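You operate a simulated robot arm through the tools that you are given. There is no shell and no other tool. Be economical: measure what you need, move in short steps, check, and stop when the job is done.

The job below is to be done with a simulated robot arm. You get a single attempt, and the scene is never put back.

Task
Shut the jaw of the cradle caliper.

Only the result counts: the job must be done as asked and must still hold three seconds after the hand-in. Knocking over, shifting, dropping, spilling or breaking anything else fails it.

Robot
A 6-joint arm with a two-finger parallel gripper on a trunk, on a base that drives. Base frame: it is fixed to the floor where the robot stands at the start and does not move with it; the origin is under the middle of the robot, x ahead of it, y to its left, z up. Lengths are in m, angles in rad, forces in N, time in s.
Its first joint turns from -2.897 to 2.897 rad. Places, roughly: jaw of the cradle caliper [0.7, 0, 0.9]. Payload 3.43 kg.
The tool frame sits at the grasp point between the pads (the TCP): z along the fingers, y along the line on which they close. The tips reach 0.034 m beyond it. The gripper opens to 0.128 m. The fingers are 0.024 m wide and 0.012 m thick; the gripper's body (0.048 by 0.13 m) begins 0.096 m behind the TCP.
Orientation is told as [roll, pitch, yaw] about the base's x, y, z axes, in that order, counted from this pose: with the fingers straight down and closing along the base's y, the tool's x points along the base's -x, its y along +y and its z along -z.

Tools
- The arm moves only by the tool jog_arm. Its arguments are lists of equal length, an entry for each row: "linear": the shift along the base's x, y, z in m, a list of three; "dr": the turn, a rotation vector about the base's x, y, z in rad, a list of three. In form: {"linear": [[x, y, z], ...], "dr": [[rx, ry, rz], ...]}. A call has 1 to 8 rows; each row shifts and turns the commanded pose from where the row before left it. "claw" is the opening, from 0 (shut) to 1 (fully open), set as the call begins (left out, the last holds). Each row takes 0.2 s and may step no farther than 0.05 m and 0.15 rad from the row before; otherwise, or with a gripper value out of range, the whole call is refused. Where a pose cannot be reached the arm comes as near as it can. A force on the tool above 40 N (or 10 N above the force at the start of the call, whichever is more), or a blocked arm, ends the call early, and 0.2 s more pass. The fingers move at their own pace (about 0.153 m/s each) and stop on an object; they squeeze with about 26 N. The grip force told is the motor's: it shows also when the fingers shut on nothing. Time passes only in rows, and 0.2 s behind the last, so rows that do not move let the fingers close. It gives the time, the measured TCP pose, the force on the tool (base axes), the opening and the grip force at its end, in the units of the frame above (readings bear some noise).
- Cameras (640 x 400 px; columns grow to the right, rows downward): "scene" is now at [0.1677, 0.1886, 1.2246]; the picture's right is [-0.33, -0.94, 0.00], its down [-0.31, 0.11, -0.95] and it looks along [0.89, -0.31, -0.33] (base axes); focal length 293 px, centre (320, 200). "wrist" rides on the gripper at [-0.036, 0, -0.098] in the tool frame; the picture's right is [0.00, -1.00, 0.00], its down [0.97, 0.00, -0.24] and it looks along [0.24, 0.00, 0.97] (tool axes); focal length 218 px, centre (320, 200). There is no depth. A picture from a camera that has moved, and an enlarged one, comes with that camera's place and axes in the base frame and with its lens.
- get_image(camera): a new picture of that camera. The clock stands still meanwhile.
- roll_base(legs): drives the robot by 1 to 6 legs, each [ahead, left, turn to the left] in m, m and rad, along the robot's own axes; the way and the turn of a leg run together, so that a leg with both is an arc; at most 1.5 m and 3.142 rad a leg. The arm and the cameras ride along, it lands a little off, and it stops where it bumps. It gives what a move gives.
- pan_tilt(pan, tilt): turns the head with the scene camera to pan (to the left, within 2.496 rad either way) and tilt (down, from -0.506 to 1.204), counted from straight ahead of the robot. It gives what a move gives.
- inspect(camera, box): a new picture of the part [left, top, right, bottom] of that camera's present view, enlarged. The clock stands still meanwhile.
- finish_job(): hands the job in; it is judged then, once.

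Work in short steps. Places have to be worked out from the pictures, the camera data and where the tool is seen: move nearer, look again, correct. Check each grasp and each placing, and mend what went wrong. You have 120 turns and 78 pictures in all, those below and enlarged ones among them. Open the gripper and draw the arm clear of the work before you hand the job in, unless the task says otherwise; then end with one line.

The tools are called after "Emit:" as name(argument=value, ...) on one line, values as JSON. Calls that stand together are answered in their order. jog_arm: Moves the arm, as the interface text tells. Its arguments: {"type":"object","properties":{"linear":{"type":"array","items":{"type":"array","items":{"type":"number"}}},"dr":{"type":"array","items":{"type":"array","items":{"type":"number"}}},"claw":{"type":"number"}},"required":["linear","dr"]} The other tools are called the same way: roll_base (legs) drives the base; pan_tilt (pan, tilt) turns the head that bears the scene camera; get_image (camera) takes a picture; inspect (camera, box) takes an enlarged picture of a part of a camera's view; finish_job () hands the job in.

At the start:

```text
time_s: 0.0
position: [0.7867, -0.0228, 1.0815]
tool_rot: [0.003, -0.002, -0.001]
wrist_force: [-0.1, -0.2, 0.4]
grip_width: 0.1281
finger_force: 0.1
robot x, y, heading: [0.0029, 0.001, 0.0]
head pan, tilt: [-0.337, 0.332]
```

scene: 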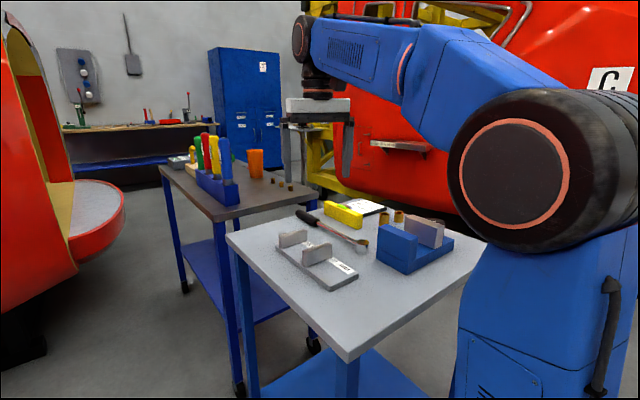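
wrist: 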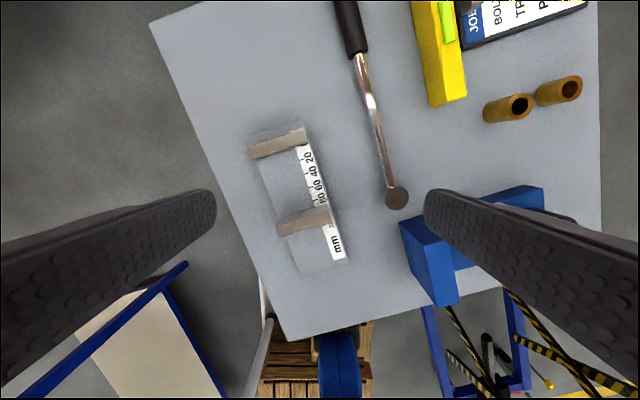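

I look closer at the grey cradle with the mm scale, and the blue block beside it, to tell which is the caliper and which part slides.

Emit:
inspect(camera="wrist", box=[220, 100, 380, 300])

Emit:
inspect(camera="scene", box=[260, 190, 480, 310])

```text
2.00 times, centred on (300, 200) of wrist
camera zoom: at [0.8236, -0.0222, 1.1788], right [0.0, -1.0, 0.0], down [-0.97, 0.0, 0.24], along [-0.24, 0.0, -0.97], focal length 436 px, centre (360, 200)
```

zoom: 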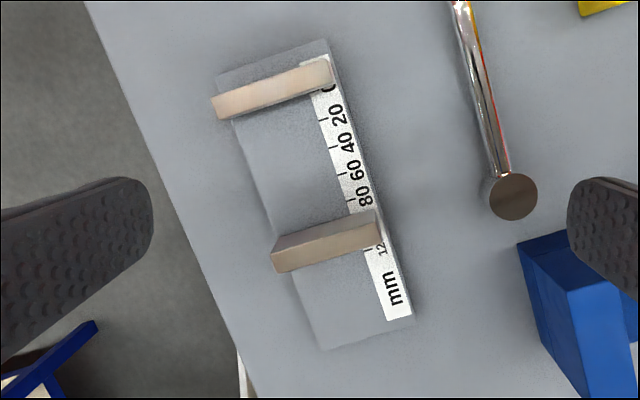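

```text
2.91 times, centred on (370, 250) of scene
camera zoom: at [0.1677, 0.1886, 1.2246], right [-0.33, -0.94, 0.0], down [-0.31, 0.11, -0.95], along [0.89, -0.31, -0.33], focal length 854 px, centre (174, 54)
```

zoom: 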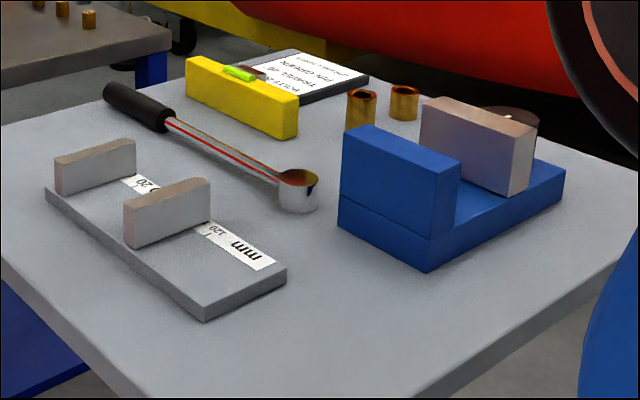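

The caliper is the grey cradle: fixed jaw at 0, near (x≈0.826, y≈0.028), and sliding jaw at about 100 mm, near (0.734, -0.001). Travel runs at about 0.32 rad from x. I shut the fingers, turn the tool to that heading and go above a point just behind the sliding jaw.

Emit:
jog_arm(linear=[[-0.033, 0.003, 0], [-0.033, 0.003, 0], [-0.034, 0.002, 0], [0, 0, 0], [0, 0, 0]], dr=[[0, 0, 0.11], [0, 0, 0.11], [0, 0, 0.1], [0, 0, 0], [0, 0, 0]], claw=0)

Emit:
get_image(camera="wrist")

Emit:
get_image(camera="scene")

```text
time_s: 1.2
position: [0.6879, -0.0155, 1.0813]
tool_rot: [0.002, -0.002, 0.319]
wrist_force: [-0.2, 0.5, -0.2]
grip_width: 0.0003
finger_force: 26.4
robot x, y, heading: [0.0028, -0.0007, 0.002]
head pan, tilt: [-0.337, 0.332]
```

```text
73 pictures are left
camera wrist: at [0.7223, -0.0033, 1.1788], right [0.31, -0.95, 0.0], down [-0.92, -0.31, 0.24], along [-0.23, -0.07, -0.97], focal length 218 px, centre (320, 200)
```

wrist: 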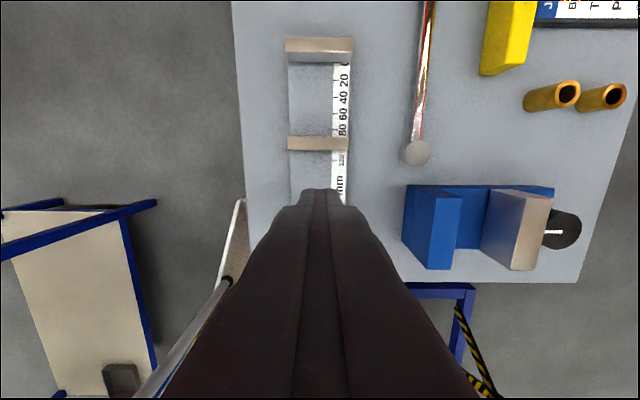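

```text
72 pictures are left
camera scene: at [0.1678, 0.1886, 1.2246], right [-0.33, -0.94, 0.0], down [-0.31, 0.11, -0.95], along [0.89, -0.31, -0.33], focal length 293 px, centre (320, 200)
```

scene: 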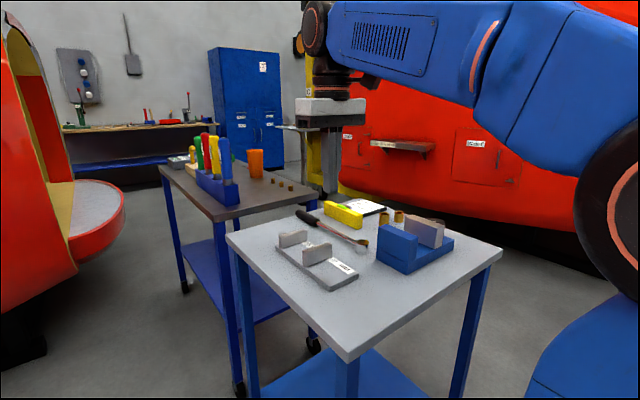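

The heading agrees with the cradle, and the jaw is about 0.04 m ahead of the TCP and centred. I descend behind it so the tips are at about 0.90.

Emit:
jog_arm(linear=[[0, 0, -0.04], [0, 0, -0.04], [0, 0, -0.035], [0, 0, -0.02], [0, 0, -0.012], [0, 0, 0]], dr=[[0, 0, 0], [0, 0, 0], [0, 0, 0], [0, 0, 0], [0, 0, 0], [0, 0, 0]])

Emit:
get_image(camera="wrist")

Emit:
inspect(camera="scene", box=[240, 180, 400, 300])

```text
time_s: 2.6
position: [0.6878, -0.0143, 0.9333]
tool_rot: [0.003, -0.001, 0.32]
wrist_force: [-0.1, -0.6, 0.6]
grip_width: 0.0
finger_force: 25.6
robot x, y, heading: [0.0009, 0.0014, -0.002]
head pan, tilt: [-0.337, 0.332]
```

```text
71 pictures are left
camera wrist: at [0.7218, -0.0029, 1.0312], right [0.31, -0.95, 0.0], down [-0.92, -0.31, 0.24], along [-0.23, -0.07, -0.97], focal length 218 px, centre (320, 200)
```

wrist: 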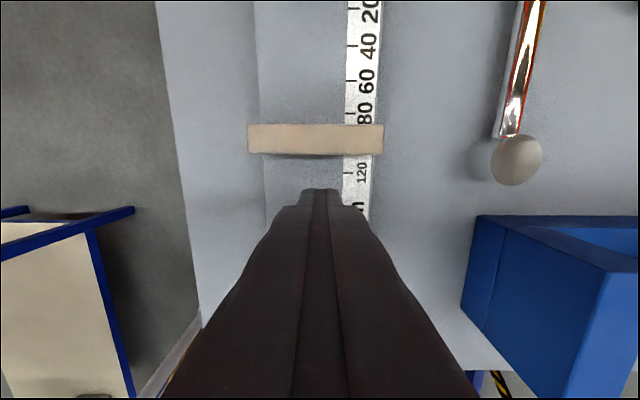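

```text
3.33 times, centred on (320, 240) of scene
camera zoom: at [0.1677, 0.1886, 1.2246], right [-0.33, -0.94, 0.0], down [-0.31, 0.11, -0.95], along [0.89, -0.31, -0.33], focal length 978 px, centre (320, 67)
```

zoom: 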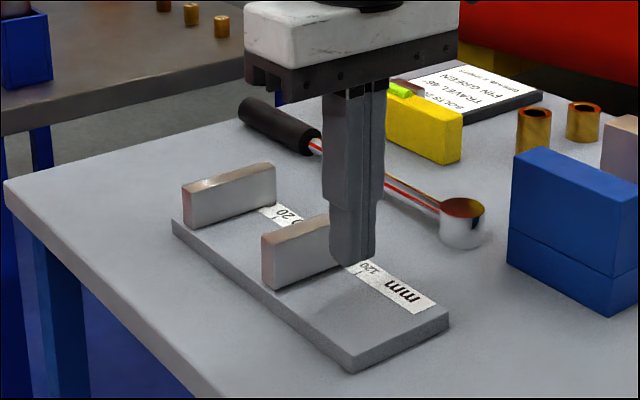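

The tips are just above the base and behind the jaw, roughly centred on it. I push gently along the rail and watch the force.

Emit:
jog_arm(linear=[[0.0095, 0.0031, 0], [0.0076, 0.0025, 0], [0.0057, 0.0019, 0], [0.0057, 0.0019, 0], [0.0057, 0.0019, 0], [0.0057, 0.0019, 0]], dr=[[0, 0, 0], [0, 0, 0], [0, 0, 0], [0, 0, 0], [0, 0, 0], [0, 0, 0]])

Emit:
get_image(camera="wrist")

Emit:
inspect(camera="scene", box=[240, 180, 400, 300])

```text
time_s: 4.0
position: [0.7283, -0.002, 0.9337]
tool_rot: [0.002, -0.001, 0.32]
wrist_force: [-0.1, 0.2, -0.5]
grip_width: 0.0003
finger_force: 26.0
robot x, y, heading: [-0.002, 0.0022, 0.001]
head pan, tilt: [-0.337, 0.332]
```

```text
69 pictures are left
camera wrist: at [0.7617, 0.0098, 1.0318], right [0.31, -0.95, 0.0], down [-0.92, -0.31, 0.24], along [-0.23, -0.07, -0.97], focal length 218 px, centre (320, 200)
```

wrist: 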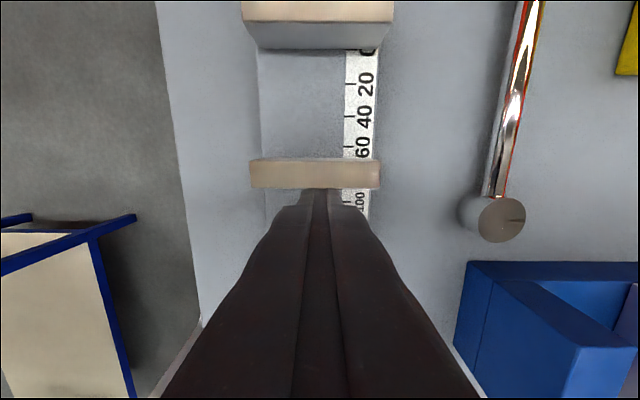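

```text
3.33 times, centred on (320, 240) of scene
camera zoom: at [0.1677, 0.1886, 1.2246], right [-0.33, -0.94, 0.0], down [-0.31, 0.11, -0.95], along [0.89, -0.31, -0.33], focal length 978 px, centre (320, 67)
```

zoom: 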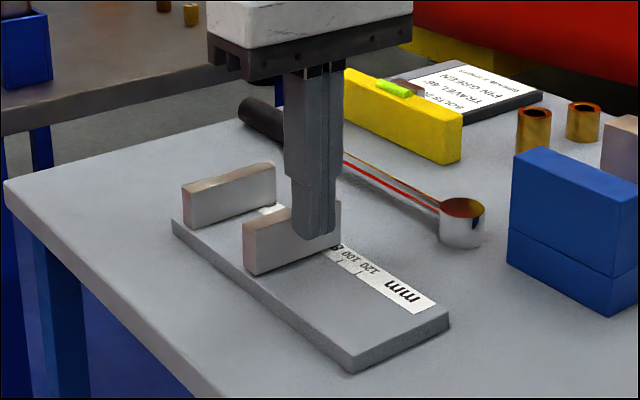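

The jaw slides freely and the base has stayed put; about 70 mm of gap remains on the scale. I go on in small steps.

Emit:
jog_arm(linear=[[0.0057, 0.0019, 0], [0.0057, 0.0019, 0], [0.0057, 0.0019, 0], [0.0057, 0.0019, 0], [0.0057, 0.0019, 0], [0.0057, 0.0019, 0], [0.0057, 0.0019, 0], [0.0038, 0.0013, 0]], dr=[[0, 0, 0], [0, 0, 0], [0, 0, 0], [0, 0, 0], [0, 0, 0], [0, 0, 0], [0, 0, 0], [0, 0, 0]])

Emit:
get_image(camera="wrist")

Emit:
inspect(camera="scene", box=[240, 180, 400, 300])

```text
time_s: 5.8
position: [0.7705, 0.0131, 0.9333]
tool_rot: [0.001, -0.003, 0.32]
wrist_force: [-0.5, -0.8, -0.5]
grip_width: 0.0001
finger_force: 26.2
robot x, y, heading: [0.0012, -0.0009, -0.003]
head pan, tilt: [-0.337, 0.332]
```

```text
67 pictures are left
camera wrist: at [0.8052, 0.0251, 1.0319], right [0.31, -0.95, 0.0], down [-0.92, -0.31, 0.24], along [-0.23, -0.07, -0.97], focal length 218 px, centre (320, 200)
```

wrist: 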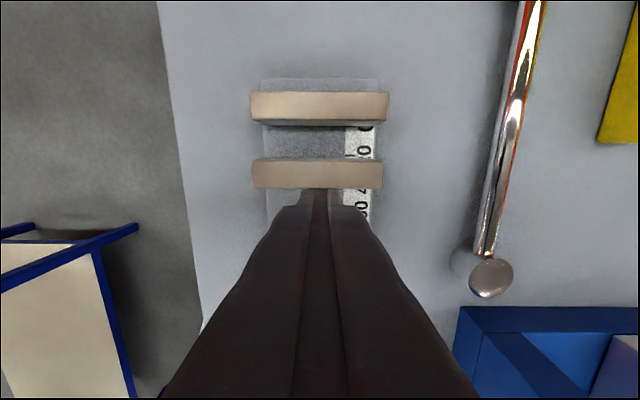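

```text
3.33 times, centred on (320, 240) of scene
camera zoom: at [0.1677, 0.1886, 1.2246], right [-0.33, -0.94, 0.0], down [-0.31, 0.11, -0.95], along [0.89, -0.31, -0.33], focal length 978 px, centre (320, 67)
```

zoom: 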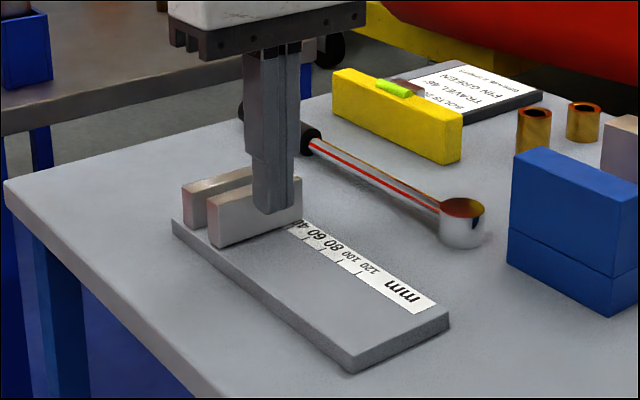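

About 18 mm of gap remains. I push 14 mm more, slowing down.

Emit:
jog_arm(linear=[[0.0038, 0.0013, 0], [0.0028, 0.0009, 0], [0.0028, 0.0009, 0], [0.0019, 0.0006, 0], [0.0019, 0.0006, 0]], dr=[[0, 0, 0], [0, 0, 0], [0, 0, 0], [0, 0, 0], [0, 0, 0]])

Emit:
inspect(camera="wrist", box=[230, 80, 410, 220])

```text
time_s: 7.0
position: [0.7846, 0.0169, 0.9341]
tool_rot: [0.001, -0.003, 0.32]
wrist_force: [0.1, 0.7, 0.8]
grip_width: 0.0003
finger_force: 26.1
robot x, y, heading: [0.0025, -0.0027, -0.001]
head pan, tilt: [-0.337, 0.332]
```

```text
2.86 times, centred on (320, 150) of wrist
camera zoom: at [0.8185, 0.0292, 1.0318], right [0.31, -0.95, 0.0], down [-0.92, -0.31, 0.24], along [-0.23, -0.07, -0.97], focal length 624 px, centre (320, 343)
```

zoom: 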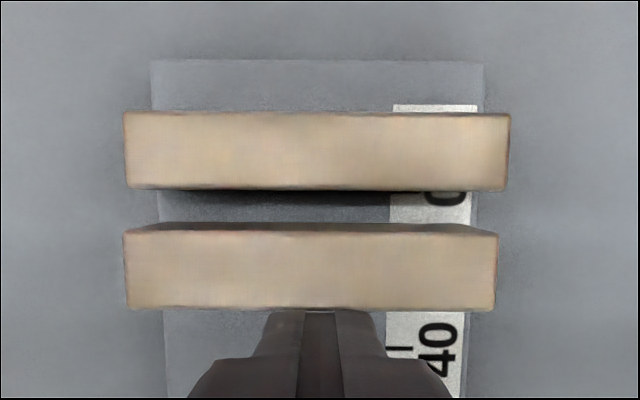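

About 7.5 mm remains. I close most of it and then creep in 1 mm steps until the force rises.

Emit:
jog_arm(linear=[[0.0019, 0.0006, 0], [0.0019, 0.0006, 0], [0.0014, 0.0005, 0], [0.00095, 0.0003, 0], [0.00095, 0.0003, 0], [0, 0, 0]], dr=[[0, 0, 0], [0, 0, 0], [0, 0, 0], [0, 0, 0], [0, 0, 0], [0, 0, 0]])

Emit:
inspect(camera="wrist", box=[230, 80, 410, 220])

```text
time_s: 8.4
position: [0.7909, 0.0197, 0.9338]
tool_rot: [0.001, -0.002, 0.318]
wrist_force: [0.5, -0.2, 0.3]
grip_width: 0.0
finger_force: 26.0
robot x, y, heading: [0.0014, 0.0032, -0.001]
head pan, tilt: [-0.337, 0.332]
```

```text
2.86 times, centred on (320, 150) of wrist
camera zoom: at [0.8257, 0.0316, 1.0317], right [0.31, -0.95, 0.0], down [-0.92, -0.31, 0.24], along [-0.23, -0.07, -0.97], focal length 624 px, centre (320, 343)
```

zoom: 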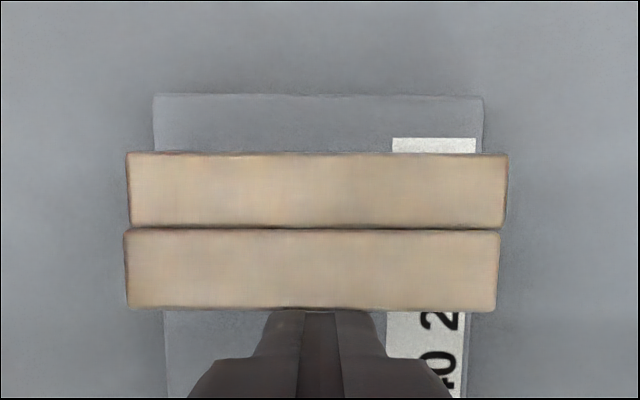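

The jaws nearly touch and there's no force yet. I creep on in half-millimetre steps until I feel contact.

Emit:
jog_arm(linear=[[0.0005, 0.00016, 0], [0.0005, 0.00016, 0], [0, 0, 0]], dr=[[0, 0, 0], [0, 0, 0], [0, 0, 0]])

Emit:
inspect(camera="wrist", box=[230, 80, 410, 220])

```text
time_s: 9.2
position: [0.7936, 0.0209, 0.9345]
tool_rot: [0.002, -0.001, 0.319]
wrist_force: [-10.3, -1.4, -3.2]
grip_width: 0.0
finger_force: 25.9
robot x, y, heading: [0.001, 0.0007, -0.002]
head pan, tilt: [-0.337, 0.332]
```

```text
2.86 times, centred on (320, 150) of wrist
camera zoom: at [0.8263, 0.0318, 1.0317], right [0.31, -0.95, 0.0], down [-0.92, -0.31, 0.24], along [-0.23, -0.07, -0.97], focal length 624 px, centre (320, 343)
```

zoom: 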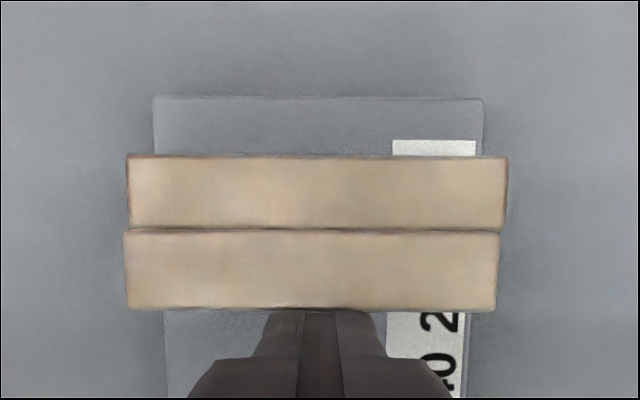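

A force of about 10 N shows that the jaw is against its stop. I back away along the rail and check that it stays shut.

Emit:
jog_arm(linear=[[-0.0095, -0.0031, 0], [-0.019, -0.0063, 0], [-0.019, -0.0063, 0], [0, 0, 0.04], [0, 0, 0.05], [0, 0, 0.05], [0, 0, 0]], dr=[[0, 0, 0], [0, 0, 0], [0, 0, 0], [0, 0, 0], [0, 0, 0], [0, 0, 0], [0, 0, 0]], claw=0)

Emit:
get_image(camera="wrist")

Emit:
inspect(camera="scene", box=[240, 180, 400, 300])

```text
time_s: 10.8
position: [0.7439, 0.0046, 1.0726]
tool_rot: [0.003, -0.001, 0.32]
wrist_force: [0.3, 0.0, -1.1]
grip_width: 0.0001
finger_force: 25.7
robot x, y, heading: [0.0007, 0.0003, -0.002]
head pan, tilt: [-0.337, 0.332]
```

```text
62 pictures are left
camera wrist: at [0.7786, 0.0162, 1.1716], right [0.31, -0.95, 0.0], down [-0.92, -0.31, 0.24], along [-0.23, -0.07, -0.97], focal length 218 px, centre (320, 200)
```

wrist: 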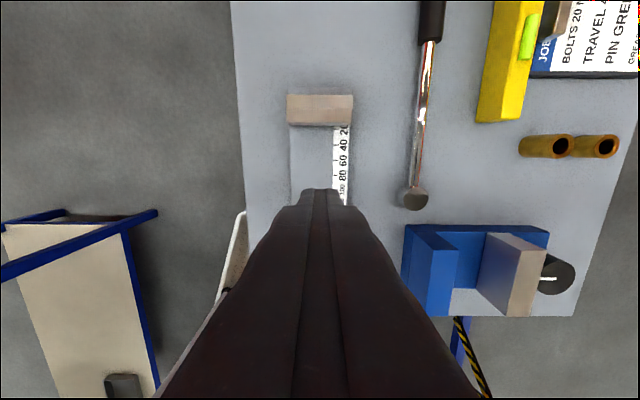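

```text
3.33 times, centred on (320, 240) of scene
camera zoom: at [0.1677, 0.1886, 1.2246], right [-0.33, -0.94, 0.0], down [-0.31, 0.11, -0.95], along [0.89, -0.31, -0.33], focal length 978 px, centre (320, 67)
```

zoom: 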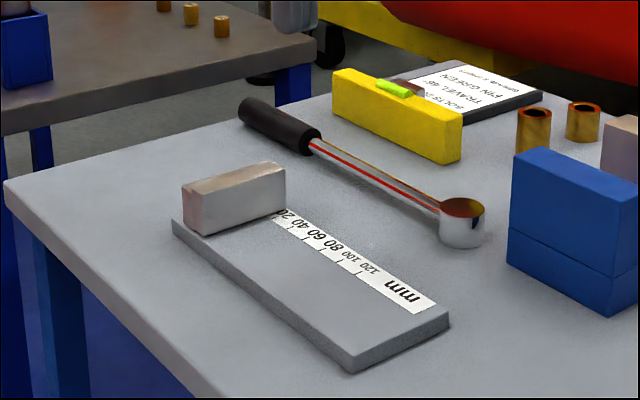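

The jaw stays shut with the arm off it, and the base hasn't moved. I open the gripper, wait a few seconds for any spring-back, and look once more.

Emit:
jog_arm(linear=[[-0.02, 0, 0.04], [-0.02, 0, 0.04], [0, 0, 0], [0, 0, 0], [0, 0, 0], [0, 0, 0], [0, 0, 0], [0, 0, 0]], dr=[[0, 0, 0], [0, 0, 0], [0, 0, 0], [0, 0, 0], [0, 0, 0], [0, 0, 0], [0, 0, 0], [0, 0, 0]], claw=1)

Emit:
inspect(camera="wrist", box=[270, 70, 370, 170])

Emit:
inspect(camera="scene", box=[260, 210, 340, 260])

```text
time_s: 12.6
position: [0.7058, 0.0043, 1.1546]
tool_rot: [0.001, -0.003, 0.319]
wrist_force: [0.0, 0.1, 0.3]
grip_width: 0.1282
finger_force: 0.1
robot x, y, heading: [0.0005, -0.0009, 0.004]
head pan, tilt: [-0.337, 0.332]
```

```text
4.00 times, centred on (320, 120) of wrist
camera zoom: at [0.739, 0.0162, 1.252], right [0.31, -0.95, 0.0], down [-0.92, -0.31, 0.24], along [-0.23, -0.07, -0.97], focal length 873 px, centre (320, 520)
```

zoom: 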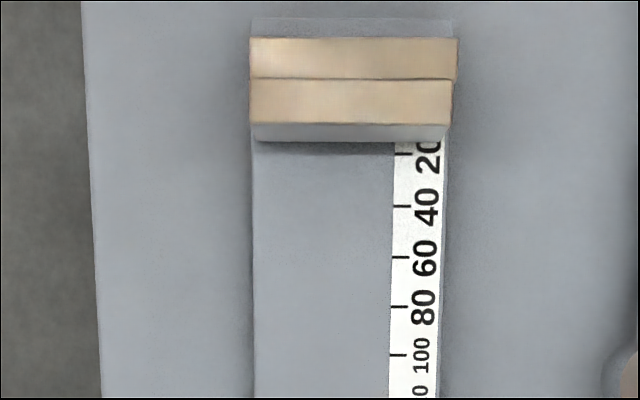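

```text
8.00 times, centred on (300, 235) of scene
camera zoom: at [0.1677, 0.1886, 1.2246], right [-0.33, -0.94, 0.0], down [-0.31, 0.11, -0.95], along [0.89, -0.31, -0.33], focal length 2348 px, centre (480, -80)
```

zoom: 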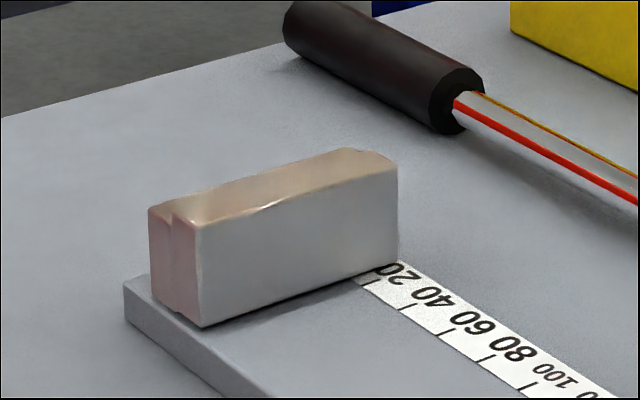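

The jaws are fully together and holding, the gripper is open and the arm is clear, so I hand the job in.

Emit:
finish_job()

```text
The job is handed in.
```

The cradle caliper's jaw is shut against the fixed jaw; it stayed shut after the arm withdrew, and nothing else was disturbed.
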